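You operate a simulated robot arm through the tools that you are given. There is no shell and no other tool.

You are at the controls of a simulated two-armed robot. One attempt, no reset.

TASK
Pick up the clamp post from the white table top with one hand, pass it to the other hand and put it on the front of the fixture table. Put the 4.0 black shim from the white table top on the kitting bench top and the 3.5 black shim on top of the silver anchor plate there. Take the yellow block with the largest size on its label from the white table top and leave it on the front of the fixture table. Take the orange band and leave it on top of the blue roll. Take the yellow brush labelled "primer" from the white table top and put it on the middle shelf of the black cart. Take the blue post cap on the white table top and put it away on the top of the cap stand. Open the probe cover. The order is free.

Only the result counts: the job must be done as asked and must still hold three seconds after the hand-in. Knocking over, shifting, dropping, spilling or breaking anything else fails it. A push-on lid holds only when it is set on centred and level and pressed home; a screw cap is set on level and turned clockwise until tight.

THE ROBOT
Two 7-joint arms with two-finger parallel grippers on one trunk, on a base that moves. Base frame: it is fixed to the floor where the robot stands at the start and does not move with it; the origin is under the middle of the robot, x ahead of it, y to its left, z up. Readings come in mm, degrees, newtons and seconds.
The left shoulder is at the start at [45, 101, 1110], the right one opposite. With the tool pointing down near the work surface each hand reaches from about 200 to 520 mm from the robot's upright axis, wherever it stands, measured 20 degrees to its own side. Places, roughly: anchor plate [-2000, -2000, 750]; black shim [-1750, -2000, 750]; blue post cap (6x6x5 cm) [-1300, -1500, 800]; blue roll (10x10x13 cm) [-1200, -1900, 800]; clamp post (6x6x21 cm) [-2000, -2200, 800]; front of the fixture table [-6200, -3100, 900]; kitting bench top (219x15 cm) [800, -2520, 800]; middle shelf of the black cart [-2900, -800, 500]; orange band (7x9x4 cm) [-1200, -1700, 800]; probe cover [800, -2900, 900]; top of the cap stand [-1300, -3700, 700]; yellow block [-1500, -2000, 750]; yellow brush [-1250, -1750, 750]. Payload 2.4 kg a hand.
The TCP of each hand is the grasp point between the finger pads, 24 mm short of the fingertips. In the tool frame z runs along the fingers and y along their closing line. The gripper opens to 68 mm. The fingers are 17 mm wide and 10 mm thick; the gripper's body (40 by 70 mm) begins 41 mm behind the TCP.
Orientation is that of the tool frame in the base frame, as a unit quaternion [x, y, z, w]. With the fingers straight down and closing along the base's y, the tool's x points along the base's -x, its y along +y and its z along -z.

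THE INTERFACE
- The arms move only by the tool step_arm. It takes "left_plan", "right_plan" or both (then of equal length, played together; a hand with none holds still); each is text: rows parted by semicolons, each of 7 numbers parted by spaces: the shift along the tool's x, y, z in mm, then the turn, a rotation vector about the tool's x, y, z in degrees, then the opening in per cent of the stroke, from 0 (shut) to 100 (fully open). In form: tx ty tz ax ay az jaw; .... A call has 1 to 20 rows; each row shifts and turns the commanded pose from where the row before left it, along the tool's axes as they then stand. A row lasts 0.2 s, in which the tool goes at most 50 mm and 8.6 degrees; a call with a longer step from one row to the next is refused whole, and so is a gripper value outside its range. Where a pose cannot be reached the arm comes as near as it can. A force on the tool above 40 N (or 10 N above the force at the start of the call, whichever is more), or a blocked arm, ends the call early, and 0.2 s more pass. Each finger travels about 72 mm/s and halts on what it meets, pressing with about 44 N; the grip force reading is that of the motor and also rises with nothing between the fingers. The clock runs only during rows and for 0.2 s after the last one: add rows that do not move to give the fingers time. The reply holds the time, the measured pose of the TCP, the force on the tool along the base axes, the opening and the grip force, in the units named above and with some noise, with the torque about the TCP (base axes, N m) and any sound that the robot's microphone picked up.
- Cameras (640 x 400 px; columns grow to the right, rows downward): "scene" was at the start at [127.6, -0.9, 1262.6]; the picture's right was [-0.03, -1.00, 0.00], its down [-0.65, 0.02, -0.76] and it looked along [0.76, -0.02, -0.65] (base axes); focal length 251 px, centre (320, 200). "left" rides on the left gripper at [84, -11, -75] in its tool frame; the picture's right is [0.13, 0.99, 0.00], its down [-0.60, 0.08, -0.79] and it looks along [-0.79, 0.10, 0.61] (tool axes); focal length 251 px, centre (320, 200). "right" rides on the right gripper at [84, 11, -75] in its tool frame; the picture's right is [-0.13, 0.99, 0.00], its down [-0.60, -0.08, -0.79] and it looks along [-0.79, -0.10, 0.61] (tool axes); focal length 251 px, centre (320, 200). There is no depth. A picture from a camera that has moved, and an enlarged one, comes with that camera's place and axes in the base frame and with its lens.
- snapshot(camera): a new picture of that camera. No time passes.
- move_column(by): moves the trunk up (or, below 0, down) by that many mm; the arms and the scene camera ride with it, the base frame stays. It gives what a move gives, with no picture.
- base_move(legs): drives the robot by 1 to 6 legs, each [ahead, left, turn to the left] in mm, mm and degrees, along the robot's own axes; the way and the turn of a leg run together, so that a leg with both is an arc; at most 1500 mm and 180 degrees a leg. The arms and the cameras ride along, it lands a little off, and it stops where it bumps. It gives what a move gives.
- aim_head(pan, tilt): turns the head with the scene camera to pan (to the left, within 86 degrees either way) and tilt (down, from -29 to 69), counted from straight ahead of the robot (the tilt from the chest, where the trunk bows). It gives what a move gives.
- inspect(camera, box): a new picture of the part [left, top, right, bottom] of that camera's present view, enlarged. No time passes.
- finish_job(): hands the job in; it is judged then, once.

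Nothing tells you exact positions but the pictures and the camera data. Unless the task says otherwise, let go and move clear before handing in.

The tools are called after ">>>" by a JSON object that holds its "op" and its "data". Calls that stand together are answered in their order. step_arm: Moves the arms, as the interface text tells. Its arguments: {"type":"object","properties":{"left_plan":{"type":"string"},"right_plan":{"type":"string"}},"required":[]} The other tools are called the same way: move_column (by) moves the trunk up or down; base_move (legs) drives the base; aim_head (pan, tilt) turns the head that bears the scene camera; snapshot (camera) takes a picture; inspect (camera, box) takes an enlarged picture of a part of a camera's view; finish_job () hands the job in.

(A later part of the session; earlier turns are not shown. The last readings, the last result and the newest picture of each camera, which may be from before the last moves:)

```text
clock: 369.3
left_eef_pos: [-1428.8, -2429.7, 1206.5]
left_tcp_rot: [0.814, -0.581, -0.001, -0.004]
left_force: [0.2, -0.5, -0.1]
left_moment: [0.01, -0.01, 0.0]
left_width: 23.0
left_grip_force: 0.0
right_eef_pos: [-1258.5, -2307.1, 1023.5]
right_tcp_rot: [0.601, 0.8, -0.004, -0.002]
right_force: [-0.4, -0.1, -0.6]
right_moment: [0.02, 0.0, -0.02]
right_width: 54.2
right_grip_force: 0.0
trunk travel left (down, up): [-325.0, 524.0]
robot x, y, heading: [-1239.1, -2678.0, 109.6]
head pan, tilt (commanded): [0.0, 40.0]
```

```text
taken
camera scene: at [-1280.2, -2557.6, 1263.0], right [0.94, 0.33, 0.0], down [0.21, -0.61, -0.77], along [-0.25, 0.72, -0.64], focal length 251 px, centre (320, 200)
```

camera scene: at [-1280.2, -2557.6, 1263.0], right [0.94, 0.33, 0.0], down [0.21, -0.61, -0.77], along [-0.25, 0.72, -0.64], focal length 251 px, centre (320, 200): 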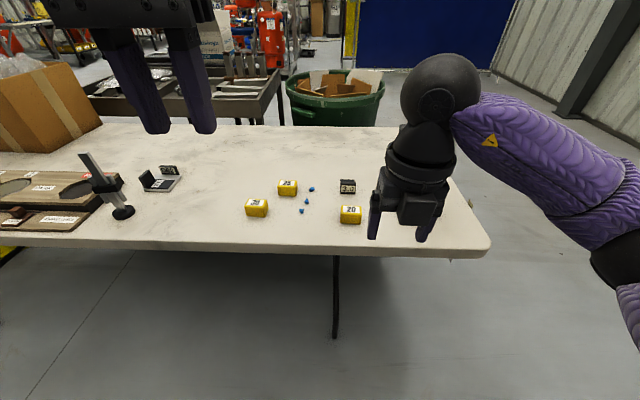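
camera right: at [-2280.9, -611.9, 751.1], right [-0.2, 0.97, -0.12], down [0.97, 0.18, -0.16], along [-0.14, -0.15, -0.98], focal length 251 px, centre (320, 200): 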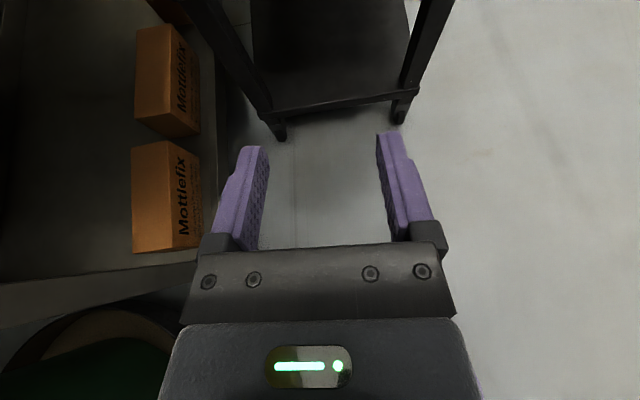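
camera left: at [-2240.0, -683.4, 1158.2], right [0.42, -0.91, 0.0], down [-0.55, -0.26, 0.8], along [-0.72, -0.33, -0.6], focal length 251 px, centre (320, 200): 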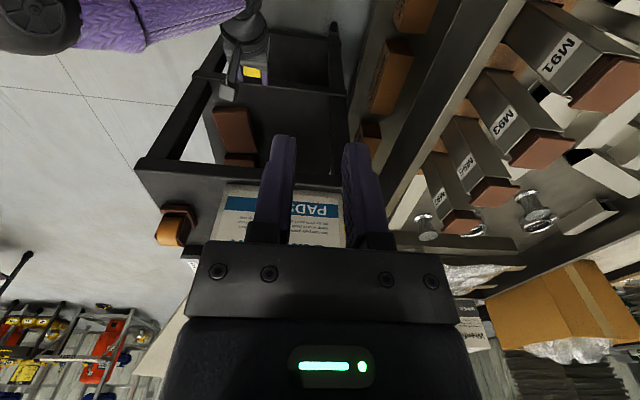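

>>> {"op": "base_move", "data": {"legs": [[0, 310, 0], [300, 0, -1.8]]}}

>>> {"op": "aim_head", "data": {"pan": 0, "tilt": 60}}

>>> {"op": "snapshot", "data": {"camera": "scene"}}

>>> {"op": "snapshot", "data": {"camera": "right"}}

```text
clock: 373.0
left_eef_pos: [-1814.1, -2244.0, 1206.8]
left_tcp_rot: [0.805, -0.593, -0.002, -0.003]
left_force: [0.5, 0.5, -0.7]
left_moment: [0.0, 0.04, 0.03]
left_width: 23.0
left_grip_force: 0.0
right_eef_pos: [-1637.7, -2127.6, 1023.4]
right_tcp_rot: [0.612, 0.791, -0.005, -0.001]
right_force: [0.2, 0.5, 0.2]
right_moment: [-0.04, 0.02, -0.02]
right_width: 54.6
right_grip_force: 0.1
trunk travel left (down, up): [-325.0, 524.0]
robot x, y, heading: [-1628.2, -2503.0, 107.6]
head pan, tilt (commanded): [0.0, 40.0]
```

```text
clock: 373.8
left_eef_pos: [-1813.7, -2244.4, 1206.4]
left_tcp_rot: [0.805, -0.593, -0.003, -0.004]
left_force: [0.0, 0.6, -0.6]
left_moment: [0.0, -0.02, 0.02]
left_width: 22.9
left_grip_force: 0.1
right_eef_pos: [-1639.6, -2127.7, 1023.4]
right_tcp_rot: [0.611, 0.792, -0.006, -0.002]
right_force: [-0.6, 0.5, 1.8]
right_moment: [-0.02, -0.03, 0.0]
right_width: 54.5
right_grip_force: 0.2
trunk travel left (down, up): [-325.0, 524.0]
robot x, y, heading: [-1626.6, -2502.4, 107.6]
head pan, tilt (commanded): [0.0, 60.0]
```

```text
taken
camera scene: at [-1663.1, -2393.4, 1236.3], right [0.95, 0.3, 0.0], down [0.26, -0.83, -0.5], along [-0.15, 0.48, -0.87], focal length 251 px, centre (320, 200)
```

scene: 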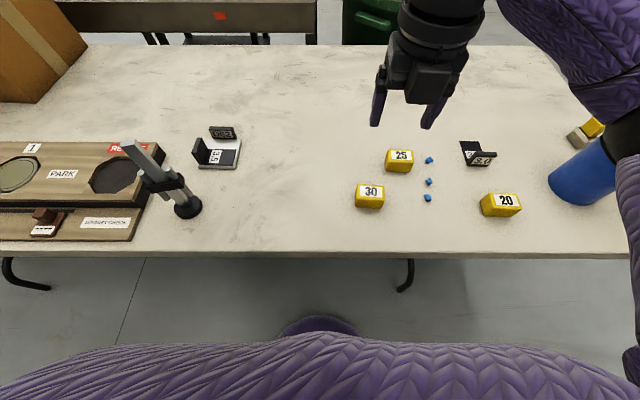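

```text
taken
camera right: at [-1648.2, -2042.9, 1097.3], right [0.99, 0.12, -0.01], down [0.08, -0.6, 0.8], along [0.09, -0.79, -0.61], focal length 251 px, centre (320, 200)
```

right: 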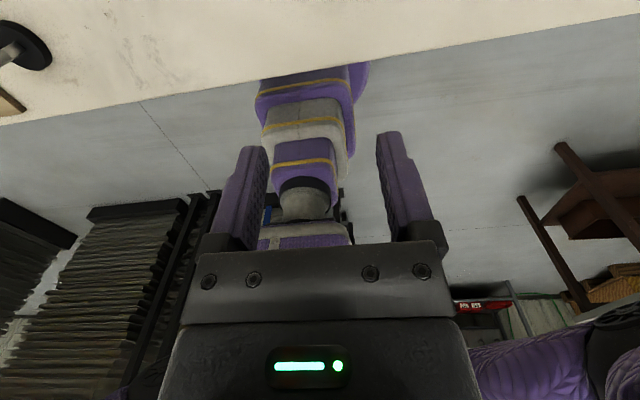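

>>> {"op": "inspect", "data": {"camera": "scene", "box": [330, 140, 430, 220]}}

>>> {"op": "inspect", "data": {"camera": "scene", "box": [100, 110, 240, 230]}}

```text
5.00 times, centred on (380, 180) of scene
camera zoom: at [-1663.1, -2393.4, 1236.3], right [0.95, 0.3, 0.0], down [0.26, -0.83, -0.5], along [-0.15, 0.48, -0.87], focal length 1257 px, centre (20, 300)
```

zoom: 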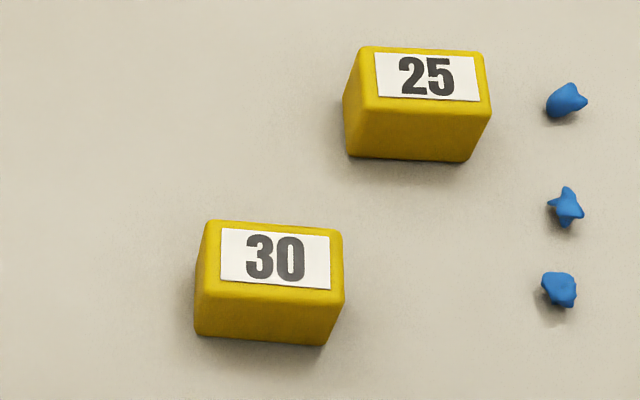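

```text
3.33 times, centred on (170, 170) of scene
camera zoom: at [-1663.1, -2393.4, 1236.3], right [0.95, 0.3, 0.0], down [0.26, -0.83, -0.5], along [-0.15, 0.48, -0.87], focal length 838 px, centre (820, 300)
```

zoom: 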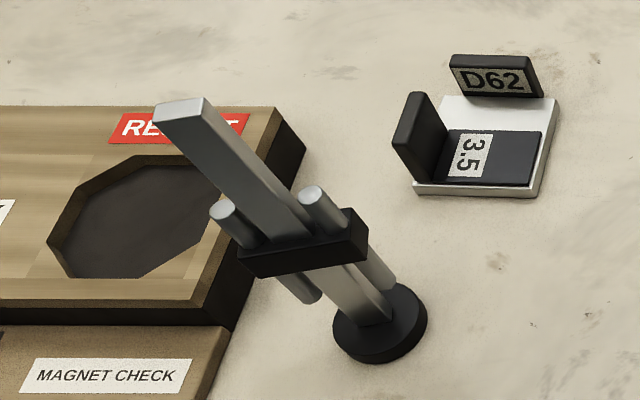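

Block 30 (about 57×36×37 mm) is centred at (-1645,-2089). I turn the right hand so it closes along the short side and hover over it.

>>> {"op": "step_arm", "data": {"right_plan": "0 0 0 0 0 -8 100; 0 0 0 0 0 -8 100; 0 0 0 0 0 -8 100; 0 0 0 0 0 -8 100; 0 0 0 0 0 -8 100; 0 0 0 0 0 -8 100; 0 0 0 0 0 -8 100; 0 0 0 0 0 -8 100; 0 0 0 0 0 -8 100; 0 0 0 0 0 -8 100; 0 0 0 0 0 -7.3 100; -2.1 39.4 0 0 0 0 100; 0 0 45 0 0 0 100; 0 0 45 0 0 0 100; 0 0 45 0 0 0 100; 0 0 28 0 0 0 100; 0 0 0 0 0 0 100"}}

>>> {"op": "snapshot", "data": {"camera": "right"}}

>>> {"op": "inspect", "data": {"camera": "scene", "box": [300, 100, 460, 230]}}

```text
clock: 377.4
left_eef_pos: [-1813.7, -2244.0, 1206.4]
left_tcp_rot: [0.806, -0.592, -0.002, -0.003]
left_force: [0.8, 0.5, 0.1]
left_moment: [0.02, 0.02, -0.03]
left_width: 23.1
left_grip_force: 0.1
right_eef_pos: [-1646.5, -2089.0, 859.6]
right_tcp_rot: [-0.104, 0.995, -0.002, -0.005]
right_force: [0.4, -0.3, 0.2]
right_moment: [0.0, 0.0, -0.02]
right_width: 68.0
right_grip_force: 0.1
trunk travel left (down, up): [-325.0, 524.0]
robot x, y, heading: [-1628.8, -2499.0, 107.5]
head pan, tilt (commanded): [0.0, 60.0]
```

```text
taken
camera right: at [-1729.6, -2095.2, 933.7], right [-0.08, 1.0, 0.0], down [0.61, 0.05, 0.79], along [0.78, 0.06, -0.62], focal length 251 px, centre (320, 200)
```

right: 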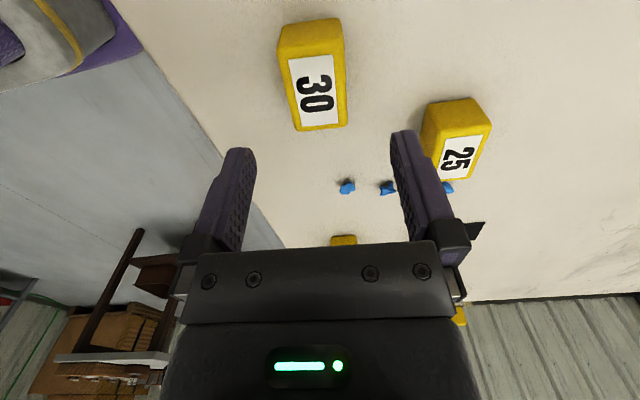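

```text
3.08 times, centred on (380, 165) of scene
camera zoom: at [-1663.1, -2393.4, 1236.3], right [0.95, 0.3, 0.0], down [0.26, -0.83, -0.5], along [-0.15, 0.48, -0.87], focal length 774 px, centre (135, 308)
```

zoom: 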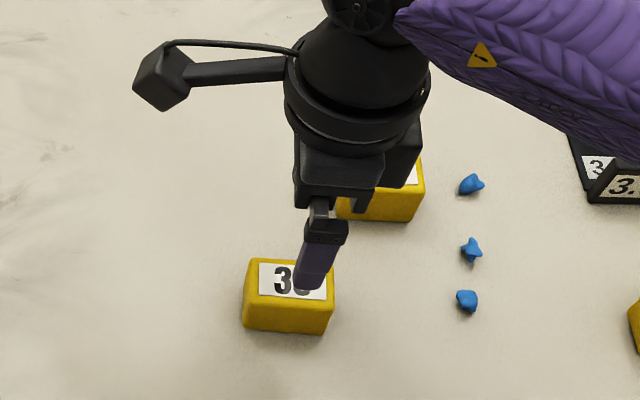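

>>> {"op": "step_arm", "data": {"right_plan": "0 0 40 0 0 0 100; 0 0 35 0 0 0 100; 0 0 15.5 0 0 0 100; 0 0 0 0 0 0 70; 0 0 0 0 0 0 45; 0 0 0 0 0 0 35; 0 0 0 0 0 0 35; 0 0 -10 0 0 0 35; 0 0 -30 0 0 0 35; 0 0 -45 0 0 0 35; 0 0 -45 0 0 0 35; 0 0 -45 0 0 0 35; 0 0 -45 0 0 0 35; 0 0 -45 0 0 0 35; 0 0 -30 0 0 0 35"}}

>>> {"op": "snapshot", "data": {"camera": "right"}}

>>> {"op": "snapshot", "data": {"camera": "scene"}}

```text
clock: 380.6
left_eef_pos: [-1812.3, -2243.2, 1206.0]
left_tcp_rot: [0.806, -0.592, -0.002, -0.004]
left_force: [1.1, 0.0, -1.6]
left_moment: [0.02, 0.0, -0.01]
left_width: 22.7
left_grip_force: 0.0
right_eef_pos: [-1646.4, -2089.1, 1067.4]
right_tcp_rot: [-0.103, 0.995, -0.002, -0.006]
right_force: [-0.7, -0.5, 0.5]
right_moment: [-0.02, -0.01, -0.02]
right_width: 39.4
right_grip_force: 44.2
trunk travel left (down, up): [-325.0, 524.0]
robot x, y, heading: [-1631.9, -2502.0, 107.5]
head pan, tilt (commanded): [0.0, 60.0]
```

```text
taken
camera right: at [-1729.5, -2096.2, 1142.5], right [-0.08, 1.0, 0.0], down [0.61, 0.05, 0.79], along [0.78, 0.06, -0.62], focal length 251 px, centre (320, 200)
```

right: 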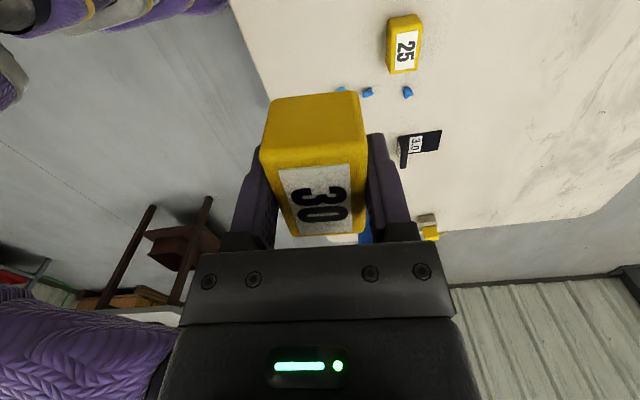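

```text
taken
camera scene: at [-1663.1, -2393.5, 1236.3], right [0.95, 0.3, 0.0], down [0.26, -0.83, -0.5], along [-0.15, 0.48, -0.87], focal length 251 px, centre (320, 200)
```

scene: 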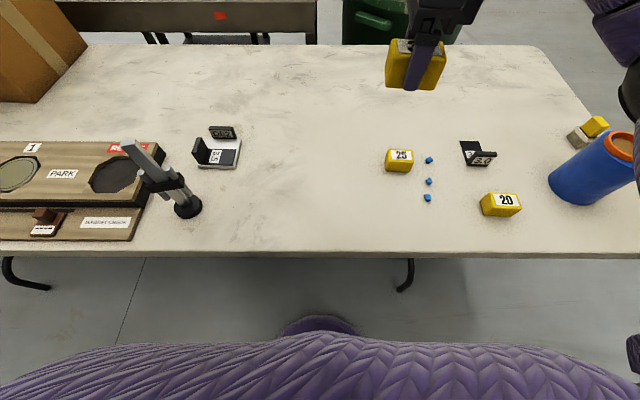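

Block 30 is held. Now I strafe left to bring the clamp post in reach of the left hand.

>>> {"op": "base_move", "data": {"legs": [[0, 175, 0]]}}

>>> {"op": "snapshot", "data": {"camera": "scene"}}

>>> {"op": "inspect", "data": {"camera": "scene", "box": [180, 100, 340, 240]}}

>>> {"op": "snapshot", "data": {"camera": "left"}}

```text
clock: 382.1
left_eef_pos: [-1980.9, -2295.5, 1206.3]
left_tcp_rot: [0.806, -0.592, -0.002, -0.004]
left_force: [0.4, -1.1, -0.2]
left_moment: [0.01, -0.03, -0.03]
left_width: 23.5
left_grip_force: 0.1
right_eef_pos: [-1812.7, -2142.6, 1067.1]
right_tcp_rot: [-0.103, 0.995, -0.002, -0.005]
right_force: [0.3, 0.9, -1.3]
right_moment: [0.0, 0.01, 0.0]
right_width: 39.4
right_grip_force: 43.8
trunk travel left (down, up): [-325.0, 524.0]
robot x, y, heading: [-1799.2, -2554.2, 107.7]
head pan, tilt (commanded): [0.0, 60.0]
```

```text
taken
camera scene: at [-1830.9, -2446.2, 1236.3], right [0.95, 0.3, 0.0], down [0.26, -0.83, -0.5], along [-0.15, 0.48, -0.87], focal length 251 px, centre (320, 200)
```

scene: 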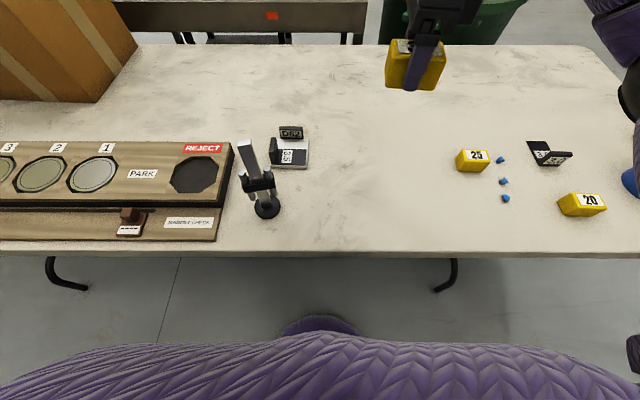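

```text
2.86 times, centred on (260, 170) of scene
camera zoom: at [-1830.9, -2446.2, 1236.3], right [0.95, 0.3, 0.0], down [0.26, -0.83, -0.5], along [-0.15, 0.48, -0.87], focal length 718 px, centre (491, 286)
```

zoom: 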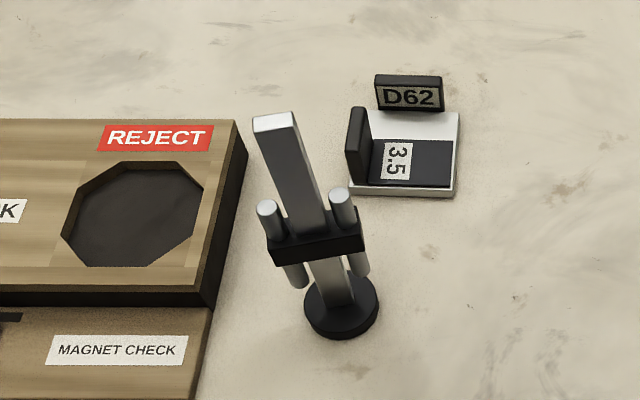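

```text
taken
camera left: at [-1945.6, -2374.1, 1281.1], right [-0.91, -0.42, 0.0], down [-0.26, 0.55, 0.8], along [-0.33, 0.72, -0.6], focal length 251 px, centre (320, 200)
```

left: 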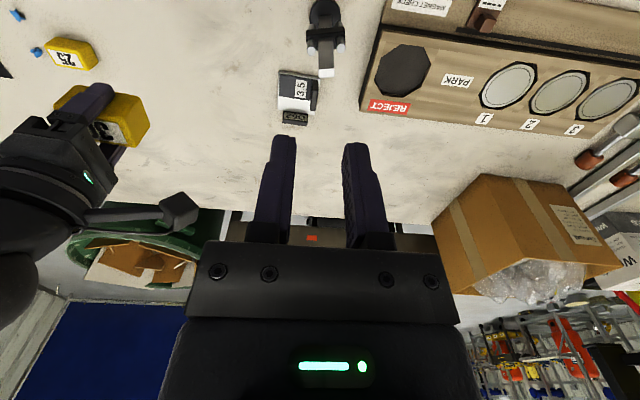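

The post stands at about (-2017,-2231), top z≈956, rotated about 14°. I bring the left hand above it, turned to match.

>>> {"op": "step_arm", "data": {"left_plan": "0 0 0 0 0 -6.8 100; 0 0 0 0 0 -6.8 100; -37 -1.2 0 0 0 0 100; -37 -1.2 0 0 0 0 100; 0 0 41 0 0 0 100; 0 0 41 0 0 0 100; 0 0 41 0 0 0 100; 0 0 41 0 0 0 100; 0 0 0 0 0 0 100"}}

>>> {"op": "snapshot", "data": {"camera": "left"}}

>>> {"op": "inspect", "data": {"camera": "scene", "box": [180, 60, 380, 230]}}

```text
clock: 384.1
left_eef_pos: [-2017.5, -2229.5, 1039.4]
left_tcp_rot: [0.87, -0.493, -0.001, -0.004]
left_force: [-0.7, 0.1, 0.8]
left_moment: [0.01, -0.03, -0.02]
left_width: 68.0
left_grip_force: 0.1
right_eef_pos: [-1813.3, -2143.3, 1067.7]
right_tcp_rot: [-0.103, 0.995, -0.002, -0.005]
right_force: [-0.5, -0.3, -1.4]
right_moment: [-0.01, -0.01, 0.0]
right_width: 39.3
right_grip_force: 44.1
trunk travel left (down, up): [-325.0, 524.0]
robot x, y, heading: [-1796.5, -2552.1, 107.5]
head pan, tilt (commanded): [0.0, 60.0]
```

```text
taken
camera left: at [-1965.5, -2297.7, 1115.4], right [-0.78, -0.62, -0.01], down [-0.38, 0.47, 0.8], along [-0.49, 0.63, -0.61], focal length 251 px, centre (320, 200)
```

left: 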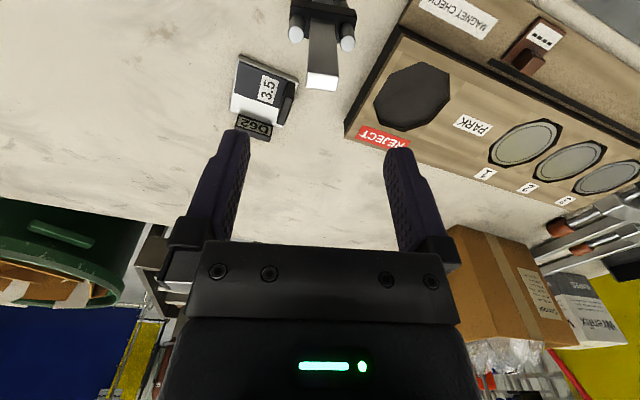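

```text
2.35 times, centred on (280, 145) of scene
camera zoom: at [-1830.4, -2446.0, 1236.3], right [0.95, 0.3, 0.0], down [0.26, -0.83, -0.5], along [-0.15, 0.48, -0.87], focal length 592 px, centre (414, 329)
```

zoom: 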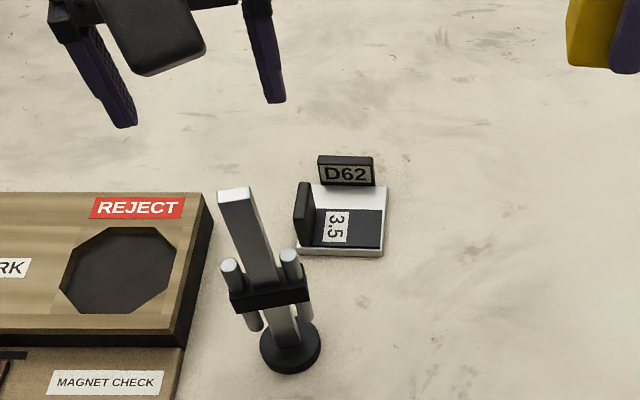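

>>> {"op": "step_arm", "data": {"left_plan": "4 0.7 40 0 0 0 100; 0 0 35 0 0 0 100; 0 0 20 0 0 0 100; 0 0 7 0 0 0 100; 0 0 0 0 0 0 70; 0 0 0 0 0 0 40; 0 0 0 0 0 0 20; 0 0 0 0 0 0 10; 0 0 0 0 0 0 10; 0 0 0 0 0 0 10"}}

>>> {"op": "snapshot", "data": {"camera": "left"}}

>>> {"op": "inspect", "data": {"camera": "scene", "box": [180, 60, 380, 230]}}

```text
clock: 386.3
left_eef_pos: [-2015.7, -2232.3, 937.5]
left_tcp_rot: [0.87, -0.493, -0.001, -0.004]
left_force: [-0.3, -0.8, 1.2]
left_moment: [0.0, 0.0, -0.02]
left_width: 21.9
left_grip_force: 38.8
right_eef_pos: [-1813.3, -2142.6, 1067.8]
right_tcp_rot: [-0.103, 0.995, -0.002, -0.005]
right_force: [0.2, 0.0, -0.6]
right_moment: [-0.01, -0.02, -0.03]
right_width: 39.6
right_grip_force: 43.8
trunk travel left (down, up): [-325.0, 524.0]
robot x, y, heading: [-1794.5, -2553.5, 107.6]
head pan, tilt (commanded): [0.0, 60.0]
```

```text
taken
camera left: at [-1963.1, -2299.9, 1014.5], right [-0.79, -0.62, -0.01], down [-0.38, 0.47, 0.8], along [-0.49, 0.63, -0.61], focal length 251 px, centre (320, 200)
```

left: 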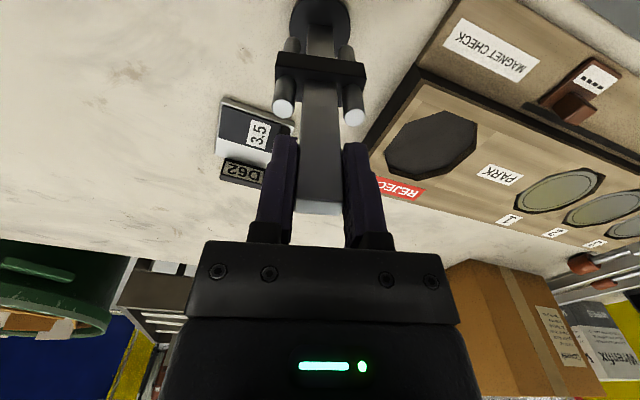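

```text
2.35 times, centred on (280, 145) of scene
camera zoom: at [-1830.6, -2445.8, 1236.2], right [0.95, 0.3, 0.0], down [0.26, -0.83, -0.5], along [-0.15, 0.48, -0.87], focal length 592 px, centre (414, 329)
```

zoom: 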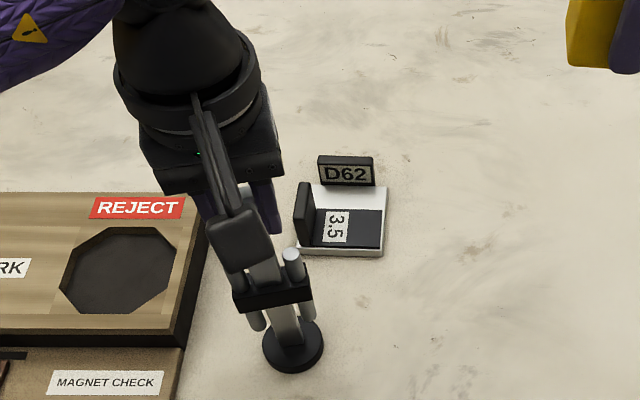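

The bar is gripped. I lift the post and check.

>>> {"op": "step_arm", "data": {"left_plan": "0 0 -5 0 0 0 10; 0 0 -15 0 0 0 10; 0 0 -30 0 0 0 10; 0 0 -40 0 0 0 10; 0 0 -40 0 0 0 10; 0 0 -40 0 0 0 10; 0 0 0 0 0 0 10"}}

>>> {"op": "snapshot", "data": {"camera": "left"}}

>>> {"op": "snapshot", "data": {"camera": "scene"}}

```text
clock: 387.9
left_eef_pos: [-2014.2, -2233.8, 1109.1]
left_tcp_rot: [0.869, -0.494, -0.001, -0.004]
left_force: [-0.6, -0.1, -4.9]
left_moment: [-0.04, 0.0, -0.02]
left_width: 21.6
left_grip_force: 38.8
right_eef_pos: [-1812.4, -2141.6, 1067.1]
right_tcp_rot: [-0.103, 0.995, -0.002, -0.005]
right_force: [-0.2, -1.0, -1.6]
right_moment: [0.0, -0.05, 0.03]
right_width: 39.6
right_grip_force: 44.1
trunk travel left (down, up): [-325.0, 524.0]
robot x, y, heading: [-1794.7, -2555.0, 107.5]
head pan, tilt (commanded): [0.0, 60.0]
```

```text
taken
camera left: at [-1961.8, -2300.6, 1185.7], right [-0.79, -0.62, -0.01], down [-0.38, 0.47, 0.8], along [-0.49, 0.63, -0.61], focal length 251 px, centre (320, 200)
```

left: 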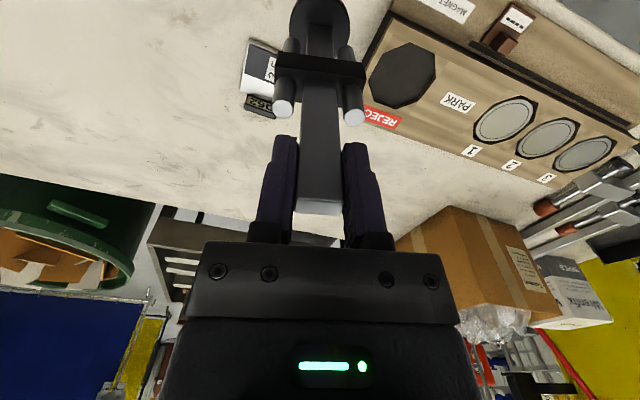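

```text
taken
camera scene: at [-1830.5, -2445.8, 1236.2], right [0.95, 0.3, 0.0], down [0.26, -0.83, -0.5], along [-0.15, 0.48, -0.87], focal length 251 px, centre (320, 200)
```

scene: 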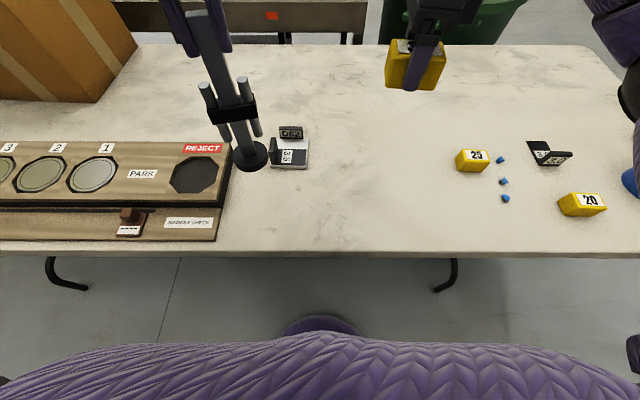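

The post is lifted (about 0.5 kg). I back away from the table, turn to face along the aisle toward the fixture table and look.

>>> {"op": "base_move", "data": {"legs": [[-320, 0, 0], [0, 0, 88]]}}

>>> {"op": "aim_head", "data": {"pan": 0, "tilt": 12}}

>>> {"op": "snapshot", "data": {"camera": "scene"}}

>>> {"op": "inspect", "data": {"camera": "scene", "box": [200, 100, 440, 250]}}

```text
clock: 393.8
left_eef_pos: [-2027.9, -3064.8, 1108.7]
left_tcp_rot: [0.968, 0.252, -0.003, -0.002]
left_force: [-0.1, 0.3, -4.6]
left_moment: [-0.02, 0.04, -0.03]
left_width: 22.0
left_grip_force: 39.1
right_eef_pos: [-2111.8, -2861.6, 1067.1]
right_tcp_rot: [0.767, -0.642, 0.004, 0.002]
right_force: [-0.1, -0.2, -1.4]
right_moment: [0.01, 0.0, 0.02]
right_width: 39.9
right_grip_force: 44.1
trunk travel left (down, up): [-325.0, 524.0]
robot x, y, heading: [-1702.6, -2856.5, -164.2]
head pan, tilt (commanded): [0.0, 60.0]
```

```text
clock: 395.0
left_eef_pos: [-2028.8, -3065.0, 1110.2]
left_tcp_rot: [0.968, 0.252, -0.003, -0.002]
left_force: [0.2, -0.1, -4.7]
left_moment: [0.01, -0.05, -0.01]
left_width: 22.0
left_grip_force: 38.4
right_eef_pos: [-2112.5, -2860.7, 1067.5]
right_tcp_rot: [0.767, -0.642, 0.005, 0.002]
right_force: [-0.5, 0.3, -0.8]
right_moment: [-0.01, -0.02, 0.04]
right_width: 39.7
right_grip_force: 43.4
trunk travel left (down, up): [-325.0, 524.0]
robot x, y, heading: [-1702.2, -2854.6, -163.7]
head pan, tilt (commanded): [0.0, 12.0]
```

```text
taken
camera scene: at [-1835.1, -2891.9, 1307.3], right [-0.27, 0.96, 0.0], down [0.2, 0.06, -0.98], along [-0.94, -0.27, -0.21], focal length 251 px, centre (320, 200)
```

scene: 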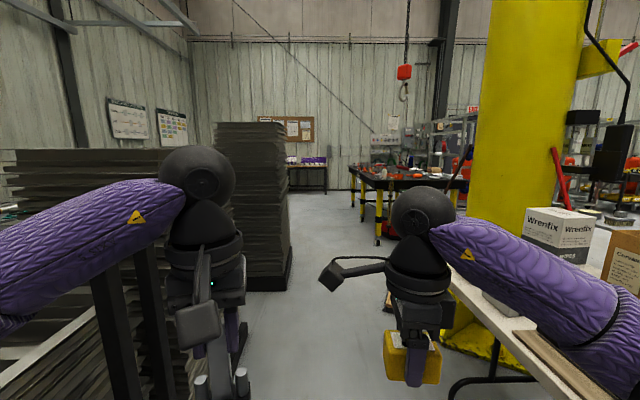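

```text
2.67 times, centred on (320, 175) of scene
camera zoom: at [-1835.1, -2891.9, 1307.3], right [-0.27, 0.96, 0.0], down [0.2, 0.06, -0.98], along [-0.94, -0.27, -0.21], focal length 670 px, centre (320, 267)
```

zoom: 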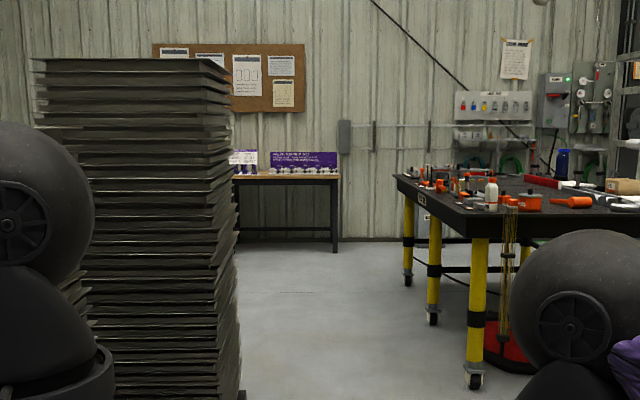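

>>> {"op": "aim_head", "data": {"pan": -8, "tilt": 30}}

>>> {"op": "snapshot", "data": {"camera": "scene"}}

>>> {"op": "inspect", "data": {"camera": "scene", "box": [220, 80, 420, 230]}}

```text
clock: 395.8
left_eef_pos: [-2028.5, -3065.4, 1110.1]
left_tcp_rot: [0.968, 0.252, -0.003, -0.001]
left_force: [-0.2, -0.2, -4.5]
left_moment: [0.01, -0.03, -0.02]
left_width: 22.0
left_grip_force: 39.0
right_eef_pos: [-2112.1, -2861.2, 1066.9]
right_tcp_rot: [0.767, -0.642, 0.004, 0.001]
right_force: [0.7, -0.2, -1.2]
right_moment: [-0.05, 0.02, -0.03]
right_width: 39.7
right_grip_force: 44.1
trunk travel left (down, up): [-325.0, 524.0]
robot x, y, heading: [-1701.3, -2853.8, -164.0]
head pan, tilt (commanded): [-8.0, 30.0]
```

```text
taken
camera scene: at [-1835.0, -2878.8, 1278.4], right [-0.14, 0.99, 0.0], down [0.5, 0.07, -0.87], along [-0.86, -0.12, -0.5], focal length 251 px, centre (320, 200)
```

scene: 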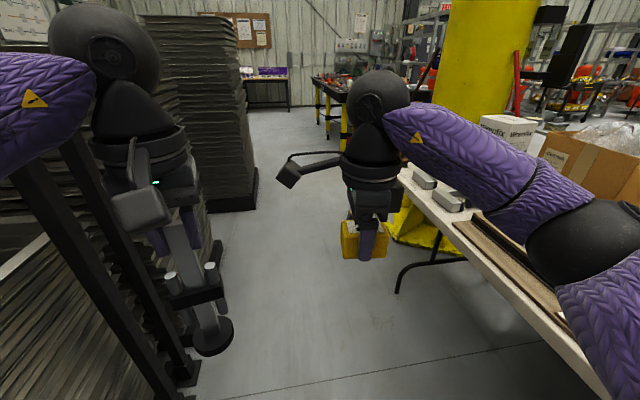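

```text
2.67 times, centred on (320, 155) of scene
camera zoom: at [-1835.0, -2878.8, 1278.4], right [-0.14, 0.99, 0.0], down [0.5, 0.07, -0.87], along [-0.86, -0.12, -0.5], focal length 670 px, centre (320, 320)
```

zoom: 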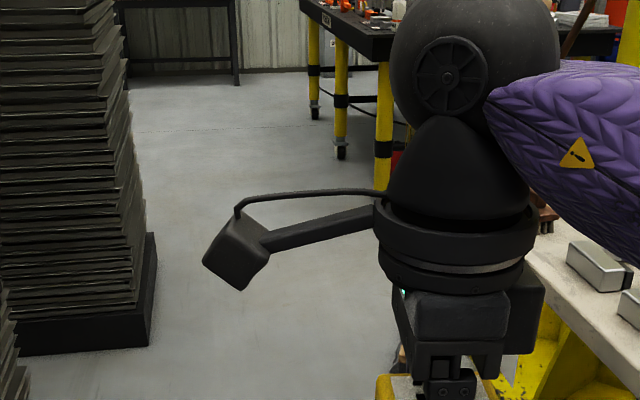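

The corridor ahead narrows between a tall stack on the left and a broom by the yellow post on the right. I advance along the aisle in stages.

>>> {"op": "base_move", "data": {"legs": [[1150, -65, 0]]}}

>>> {"op": "aim_head", "data": {"pan": 0, "tilt": 30}}

>>> {"op": "snapshot", "data": {"camera": "scene"}}

>>> {"op": "aim_head", "data": {"pan": 75, "tilt": 20}}

>>> {"op": "snapshot", "data": {"camera": "scene"}}

>>> {"op": "aim_head", "data": {"pan": -50, "tilt": 35}}

>>> {"op": "snapshot", "data": {"camera": "scene"}}

```text
clock: 401.7
left_eef_pos: [-3159.6, -3334.8, 1109.6]
left_tcp_rot: [0.966, 0.26, -0.003, -0.002]
left_force: [0.6, 0.1, -4.0]
left_moment: [0.02, -0.01, 0.03]
left_width: 21.8
left_grip_force: 38.6
right_eef_pos: [-3247.9, -3132.2, 1068.6]
right_tcp_rot: [0.773, -0.635, 0.005, 0.002]
right_force: [0.4, 0.0, -2.0]
right_moment: [-0.01, 0.01, -0.03]
right_width: 39.5
right_grip_force: 44.4
trunk travel left (down, up): [-325.0, 524.0]
robot x, y, heading: [-2838.0, -3120.7, -163.0]
head pan, tilt (commanded): [-8.0, 30.0]
```

```text
clock: 402.4
left_eef_pos: [-3159.0, -3335.6, 1109.5]
left_tcp_rot: [0.965, 0.261, -0.004, -0.002]
left_force: [-0.6, -0.8, -4.7]
left_moment: [0.02, -0.05, 0.0]
left_width: 21.7
left_grip_force: 38.7
right_eef_pos: [-3246.4, -3132.2, 1067.0]
right_tcp_rot: [0.773, -0.634, 0.005, 0.002]
right_force: [1.2, 0.5, -1.4]
right_moment: [0.03, 0.01, 0.03]
right_width: 39.2
right_grip_force: 43.9
trunk travel left (down, up): [-325.0, 524.0]
robot x, y, heading: [-2834.6, -3117.8, -163.3]
head pan, tilt (commanded): [0.0, 30.0]
```

```text
taken
camera scene: at [-2966.3, -3157.9, 1278.3], right [-0.29, 0.96, 0.0], down [0.48, 0.14, -0.87], along [-0.83, -0.25, -0.5], focal length 251 px, centre (320, 200)
```

scene: 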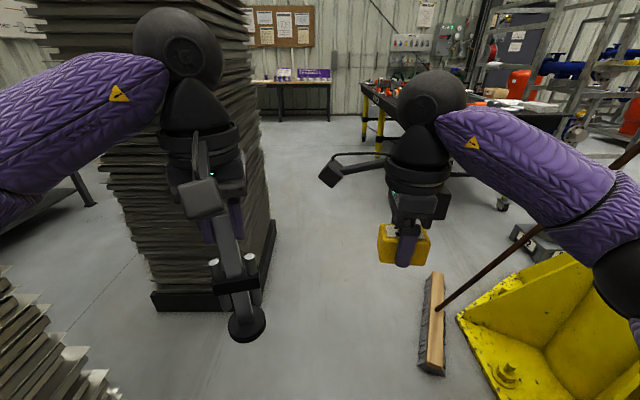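

```text
clock: 403.9
left_eef_pos: [-3159.2, -3334.3, 1110.8]
left_tcp_rot: [0.966, 0.26, -0.003, -0.002]
left_force: [1.1, 0.1, -4.0]
left_moment: [0.03, -0.02, 0.01]
left_width: 21.6
left_grip_force: 38.3
right_eef_pos: [-3247.9, -3132.9, 1067.7]
right_tcp_rot: [0.773, -0.635, 0.004, 0.001]
right_force: [-0.5, -0.1, -1.7]
right_moment: [0.04, 0.01, 0.01]
right_width: 39.3
right_grip_force: 44.6
trunk travel left (down, up): [-325.0, 524.0]
robot x, y, heading: [-2833.9, -3121.2, -163.3]
head pan, tilt (commanded): [75.0, 20.0]
```

```text
taken
camera scene: at [-2876.8, -3224.9, 1294.4], right [-1.0, -0.03, 0.0], down [-0.01, 0.34, -0.94], along [0.03, -0.94, -0.34], focal length 251 px, centre (320, 200)
```

scene: 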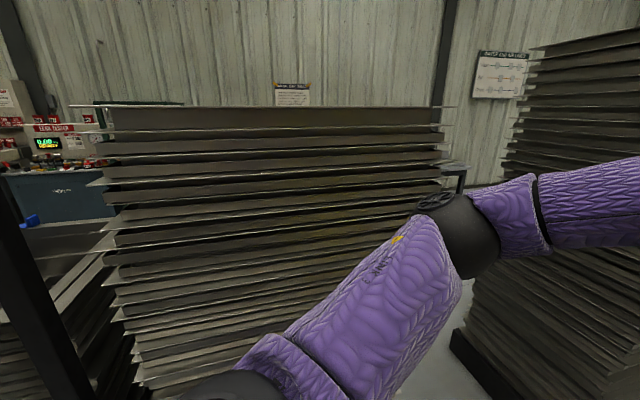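

```text
clock: 405.9
left_eef_pos: [-3158.6, -3333.9, 1109.6]
left_tcp_rot: [0.966, 0.26, -0.003, -0.001]
left_force: [0.3, 0.9, -4.2]
left_moment: [-0.03, -0.03, -0.04]
left_width: 22.1
left_grip_force: 39.0
right_eef_pos: [-3247.5, -3132.9, 1067.7]
right_tcp_rot: [0.773, -0.634, 0.004, 0.002]
right_force: [0.5, 0.5, -1.7]
right_moment: [-0.01, 0.0, 0.0]
right_width: 39.3
right_grip_force: 43.8
trunk travel left (down, up): [-325.0, 524.0]
robot x, y, heading: [-2838.7, -3118.7, -163.2]
head pan, tilt (commanded): [-50.0, 35.0]
```

```text
taken
camera scene: at [-2953.4, -3083.6, 1270.5], right [0.55, 0.84, 0.0], down [0.48, -0.31, -0.82], along [-0.69, 0.45, -0.57], focal length 251 px, centre (320, 200)
```

scene: 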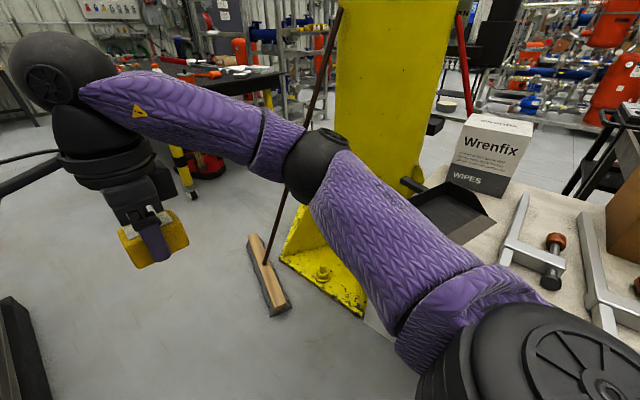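

The broom head is at the right and the tall stack at the left; the middle of the corridor is about 110 mm to my right. I shift there and drive straight through.

>>> {"op": "base_move", "data": {"legs": [[0, -110, 0], [0, 0, 0.7], [1300, 0, 0]]}}

>>> {"op": "aim_head", "data": {"pan": 0, "tilt": 25}}

>>> {"op": "snapshot", "data": {"camera": "scene"}}

>>> {"op": "aim_head", "data": {"pan": -45, "tilt": 25}}

>>> {"op": "snapshot", "data": {"camera": "scene"}}

```text
clock: 413.6
left_eef_pos: [-4433.7, -3616.0, 1109.7]
left_tcp_rot: [0.965, 0.262, -0.003, -0.001]
left_force: [0.1, -0.1, -4.2]
left_moment: [0.03, -0.03, -0.02]
left_width: 21.9
left_grip_force: 38.9
right_eef_pos: [-4522.0, -3414.7, 1067.1]
right_tcp_rot: [0.774, -0.633, 0.005, 0.003]
right_force: [-0.3, -0.1, -1.8]
right_moment: [-0.03, -0.02, 0.0]
right_width: 39.2
right_grip_force: 44.0
trunk travel left (down, up): [-325.0, 524.0]
robot x, y, heading: [-4109.9, -3403.2, -163.1]
head pan, tilt (commanded): [-50.0, 35.0]
```

```text
clock: 414.8
left_eef_pos: [-4433.2, -3617.0, 1109.0]
left_tcp_rot: [0.965, 0.263, -0.003, -0.001]
left_force: [0.5, 0.7, -5.1]
left_moment: [-0.02, -0.03, 0.01]
left_width: 21.9
left_grip_force: 38.7
right_eef_pos: [-4521.1, -3414.5, 1067.3]
right_tcp_rot: [0.774, -0.634, 0.006, 0.001]
right_force: [-0.5, 0.2, -1.7]
right_moment: [0.01, 0.04, 0.02]
right_width: 39.2
right_grip_force: 43.6
trunk travel left (down, up): [-325.0, 524.0]
robot x, y, heading: [-4117.7, -3401.1, -162.9]
head pan, tilt (commanded): [0.0, 25.0]
```

```text
taken
camera scene: at [-4242.5, -3439.0, 1286.2], right [-0.29, 0.96, 0.0], down [0.4, 0.12, -0.91], along [-0.87, -0.26, -0.42], focal length 251 px, centre (320, 200)
```

scene: 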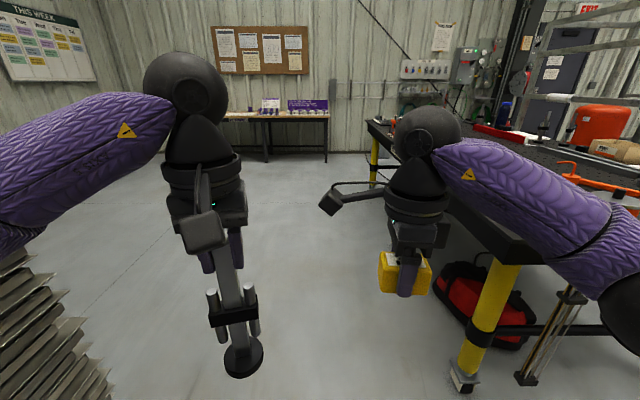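

```text
clock: 415.9
left_eef_pos: [-4433.2, -3616.6, 1110.6]
left_tcp_rot: [0.965, 0.262, -0.004, -0.002]
left_force: [-0.4, 0.4, -3.7]
left_moment: [0.0, -0.01, 0.01]
left_width: 21.7
left_grip_force: 38.3
right_eef_pos: [-4522.5, -3414.6, 1066.6]
right_tcp_rot: [0.774, -0.633, 0.005, 0.001]
right_force: [0.8, 0.7, -1.5]
right_moment: [-0.02, 0.02, -0.02]
right_width: 39.7
right_grip_force: 44.4
trunk travel left (down, up): [-325.0, 524.0]
robot x, y, heading: [-4110.6, -3397.7, -162.9]
head pan, tilt (commanded): [-45.0, 25.0]
```

```text
taken
camera scene: at [-4235.8, -3368.9, 1286.3], right [0.47, 0.88, 0.0], down [0.37, -0.2, -0.91], along [-0.8, 0.42, -0.42], focal length 251 px, centre (320, 200)
```

scene: 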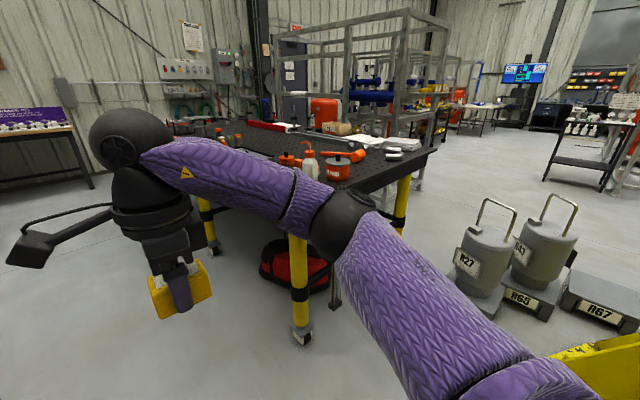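

The fixture table with yellow legs is on the right. I continue along its side and then turn to face it.

>>> {"op": "base_move", "data": {"legs": [[1400, 60, 0.5], [450, 0, 0], [0, 0, -90]]}}

>>> {"op": "aim_head", "data": {"pan": 0, "tilt": 30}}

>>> {"op": "snapshot", "data": {"camera": "scene"}}

>>> {"op": "aim_head", "data": {"pan": -45, "tilt": 30}}

>>> {"op": "snapshot", "data": {"camera": "scene"}}

```text
clock: 429.1
left_eef_pos: [-6083.2, -3704.3, 1110.7]
left_tcp_rot: [0.872, -0.49, -0.001, -0.003]
left_force: [-0.1, -0.2, -3.8]
left_moment: [-0.03, -0.01, 0.01]
left_width: 21.9
left_grip_force: 38.5
right_eef_pos: [-5883.6, -3613.2, 1068.7]
right_tcp_rot: [-0.107, 0.994, -0.002, -0.005]
right_force: [0.0, -0.7, -0.4]
right_moment: [-0.02, 0.0, -0.01]
right_width: 39.6
right_grip_force: 44.3
trunk travel left (down, up): [-325.0, 524.0]
robot x, y, heading: [-5863.3, -4023.3, 108.0]
head pan, tilt (commanded): [-45.0, 25.0]
```

```text
clock: 430.2
left_eef_pos: [-6083.5, -3705.6, 1109.3]
left_tcp_rot: [0.872, -0.49, -0.001, -0.004]
left_force: [0.1, -0.2, -4.5]
left_moment: [-0.05, 0.0, -0.02]
left_width: 21.8
left_grip_force: 38.7
right_eef_pos: [-5883.2, -3613.3, 1067.0]
right_tcp_rot: [-0.107, 0.994, -0.002, -0.004]
right_force: [0.2, 0.8, -1.8]
right_moment: [0.01, -0.03, 0.0]
right_width: 39.4
right_grip_force: 44.0
trunk travel left (down, up): [-325.0, 524.0]
robot x, y, heading: [-5862.9, -4021.5, 107.9]
head pan, tilt (commanded): [0.0, 30.0]
```

```text
taken
camera scene: at [-5905.5, -3893.6, 1278.3], right [0.95, 0.31, 0.0], down [0.15, -0.48, -0.87], along [-0.27, 0.82, -0.5], focal length 251 px, centre (320, 200)
```

scene: 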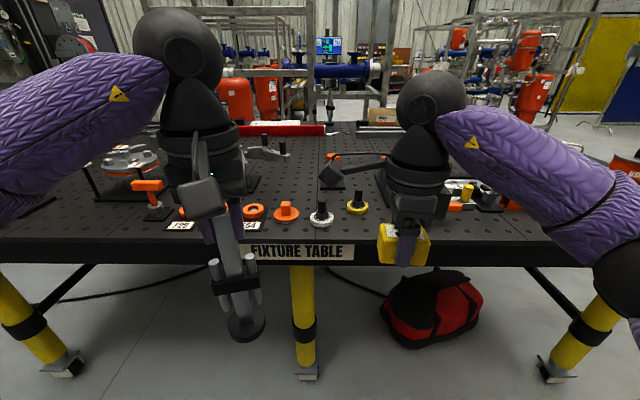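

```text
clock: 431.3
left_eef_pos: [-6083.7, -3704.7, 1110.5]
left_tcp_rot: [0.872, -0.49, -0.001, -0.003]
left_force: [0.9, -0.2, -3.6]
left_moment: [0.01, -0.01, 0.02]
left_width: 21.7
left_grip_force: 38.4
right_eef_pos: [-5883.2, -3611.8, 1066.9]
right_tcp_rot: [-0.107, 0.994, -0.002, -0.006]
right_force: [-1.1, -0.6, -1.1]
right_moment: [0.01, 0.03, -0.02]
right_width: 39.4
right_grip_force: 43.9
trunk travel left (down, up): [-325.0, 524.0]
robot x, y, heading: [-5864.3, -4023.3, 107.7]
head pan, tilt (commanded): [-45.0, 30.0]
```

```text
taken
camera scene: at [-5836.6, -3899.1, 1278.3], right [0.89, -0.45, 0.0], down [-0.23, -0.45, -0.87], along [0.39, 0.77, -0.5], focal length 251 px, centre (320, 200)
```

scene: 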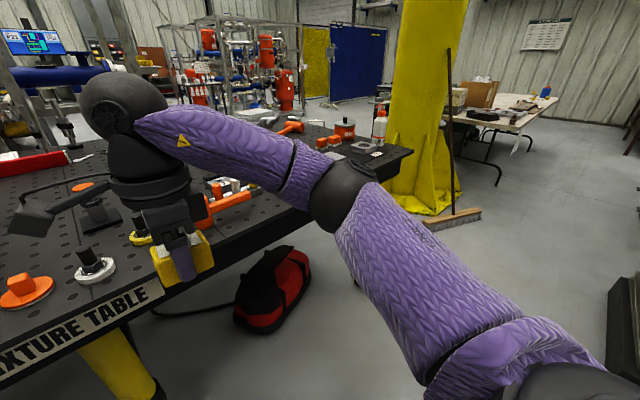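

This is the front of the fixture table (labelled). I strafe right to find free spots on its front strip.

>>> {"op": "base_move", "data": {"legs": [[0, -350, 0]]}}

>>> {"op": "aim_head", "data": {"pan": 0, "tilt": 35}}

>>> {"op": "snapshot", "data": {"camera": "scene"}}

>>> {"op": "inspect", "data": {"camera": "scene", "box": [160, 110, 440, 260]}}

```text
clock: 433.6
left_eef_pos: [-5750.2, -3596.8, 1110.6]
left_tcp_rot: [0.87, -0.493, -0.001, -0.003]
left_force: [-0.1, -0.1, -4.0]
left_moment: [0.0, -0.01, 0.02]
left_width: 21.7
left_grip_force: 38.6
right_eef_pos: [-5549.2, -3505.3, 1067.5]
right_tcp_rot: [-0.105, 0.994, -0.001, -0.005]
right_force: [0.0, 0.0, -2.5]
right_moment: [0.0, 0.0, -0.03]
right_width: 39.2
right_grip_force: 43.9
trunk travel left (down, up): [-325.0, 524.0]
robot x, y, heading: [-5532.7, -3921.4, 107.9]
head pan, tilt (commanded): [-45.0, 30.0]
```

```text
clock: 434.7
left_eef_pos: [-5751.6, -3597.2, 1109.2]
left_tcp_rot: [0.87, -0.493, -0.001, -0.004]
left_force: [0.2, -0.2, -4.7]
left_moment: [-0.04, 0.01, -0.01]
left_width: 21.9
left_grip_force: 38.8
right_eef_pos: [-5548.7, -3505.9, 1067.3]
right_tcp_rot: [-0.104, 0.995, -0.002, -0.004]
right_force: [-0.9, 1.2, -1.8]
right_moment: [0.02, 0.02, 0.01]
right_width: 39.5
right_grip_force: 43.8
trunk travel left (down, up): [-325.0, 524.0]
robot x, y, heading: [-5530.7, -3919.7, 107.6]
head pan, tilt (commanded): [0.0, 35.0]
```

```text
taken
camera scene: at [-5571.8, -3789.0, 1270.5], right [0.95, 0.3, 0.0], down [0.17, -0.55, -0.82], along [-0.25, 0.78, -0.57], focal length 251 px, centre (320, 200)
```

scene: 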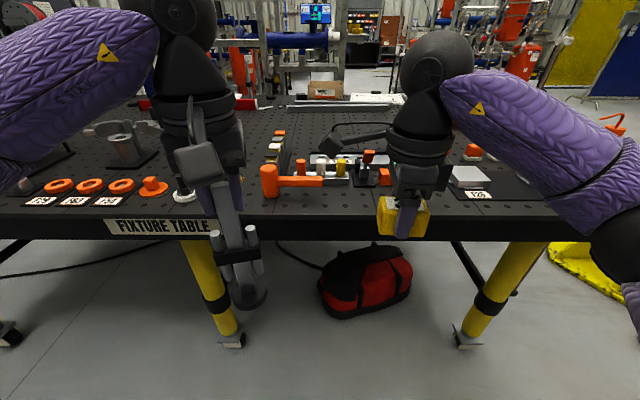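

```text
2.29 times, centred on (300, 185) of scene
camera zoom: at [-5571.8, -3789.0, 1270.5], right [0.95, 0.3, 0.0], down [0.17, -0.55, -0.82], along [-0.25, 0.78, -0.57], focal length 575 px, centre (366, 234)
```

zoom: 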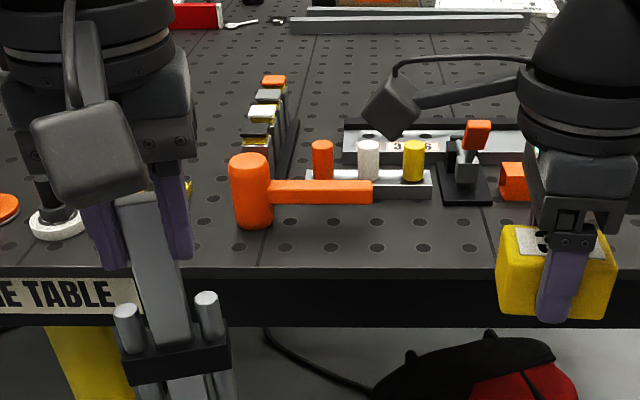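

>>> {"op": "base_move", "data": {"legs": [[0, -330, 0]]}}

>>> {"op": "snapshot", "data": {"camera": "scene"}}

>>> {"op": "inspect", "data": {"camera": "scene", "box": [160, 110, 440, 260]}}

>>> {"op": "snapshot", "data": {"camera": "right"}}

```text
clock: 436.9
left_eef_pos: [-5433.5, -3496.5, 1108.7]
left_tcp_rot: [0.871, -0.492, -0.001, -0.003]
left_force: [-0.3, -0.5, -4.1]
left_moment: [0.01, 0.0, 0.03]
left_width: 21.9
left_grip_force: 38.3
right_eef_pos: [-5233.0, -3404.4, 1067.9]
right_tcp_rot: [-0.106, 0.994, -0.002, -0.005]
right_force: [-0.3, 0.0, -1.5]
right_moment: [0.01, 0.0, -0.02]
right_width: 39.7
right_grip_force: 43.9
trunk travel left (down, up): [-325.0, 524.0]
robot x, y, heading: [-5214.7, -3815.9, 107.5]
head pan, tilt (commanded): [0.0, 35.0]
```

```text
taken
camera scene: at [-5254.4, -3687.4, 1270.5], right [0.95, 0.31, 0.0], down [0.18, -0.55, -0.82], along [-0.25, 0.78, -0.57], focal length 251 px, centre (320, 200)
```

scene: 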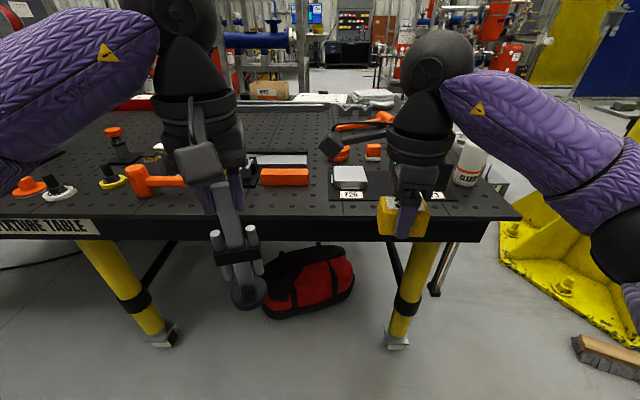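

```text
2.29 times, centred on (300, 185) of scene
camera zoom: at [-5254.4, -3687.4, 1270.5], right [0.95, 0.31, 0.0], down [0.18, -0.55, -0.82], along [-0.25, 0.78, -0.57], focal length 575 px, centre (366, 234)
```

zoom: 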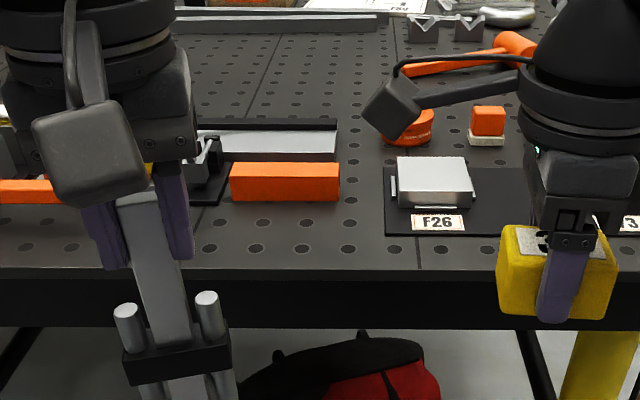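

```text
taken
camera right: at [-5316.0, -3410.8, 1141.8], right [-0.08, 1.0, 0.0], down [0.61, 0.05, 0.79], along [0.78, 0.06, -0.62], focal length 251 px, centre (320, 200)
```

right: 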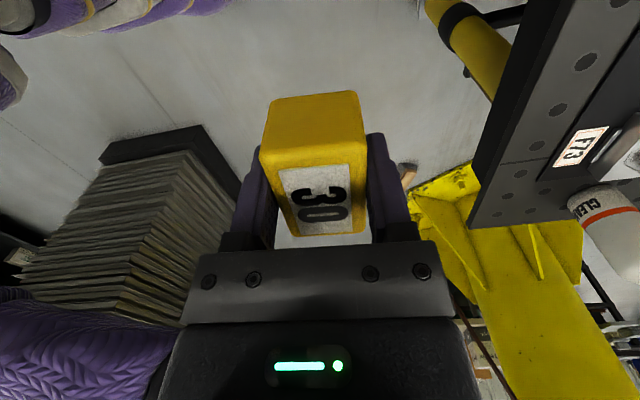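

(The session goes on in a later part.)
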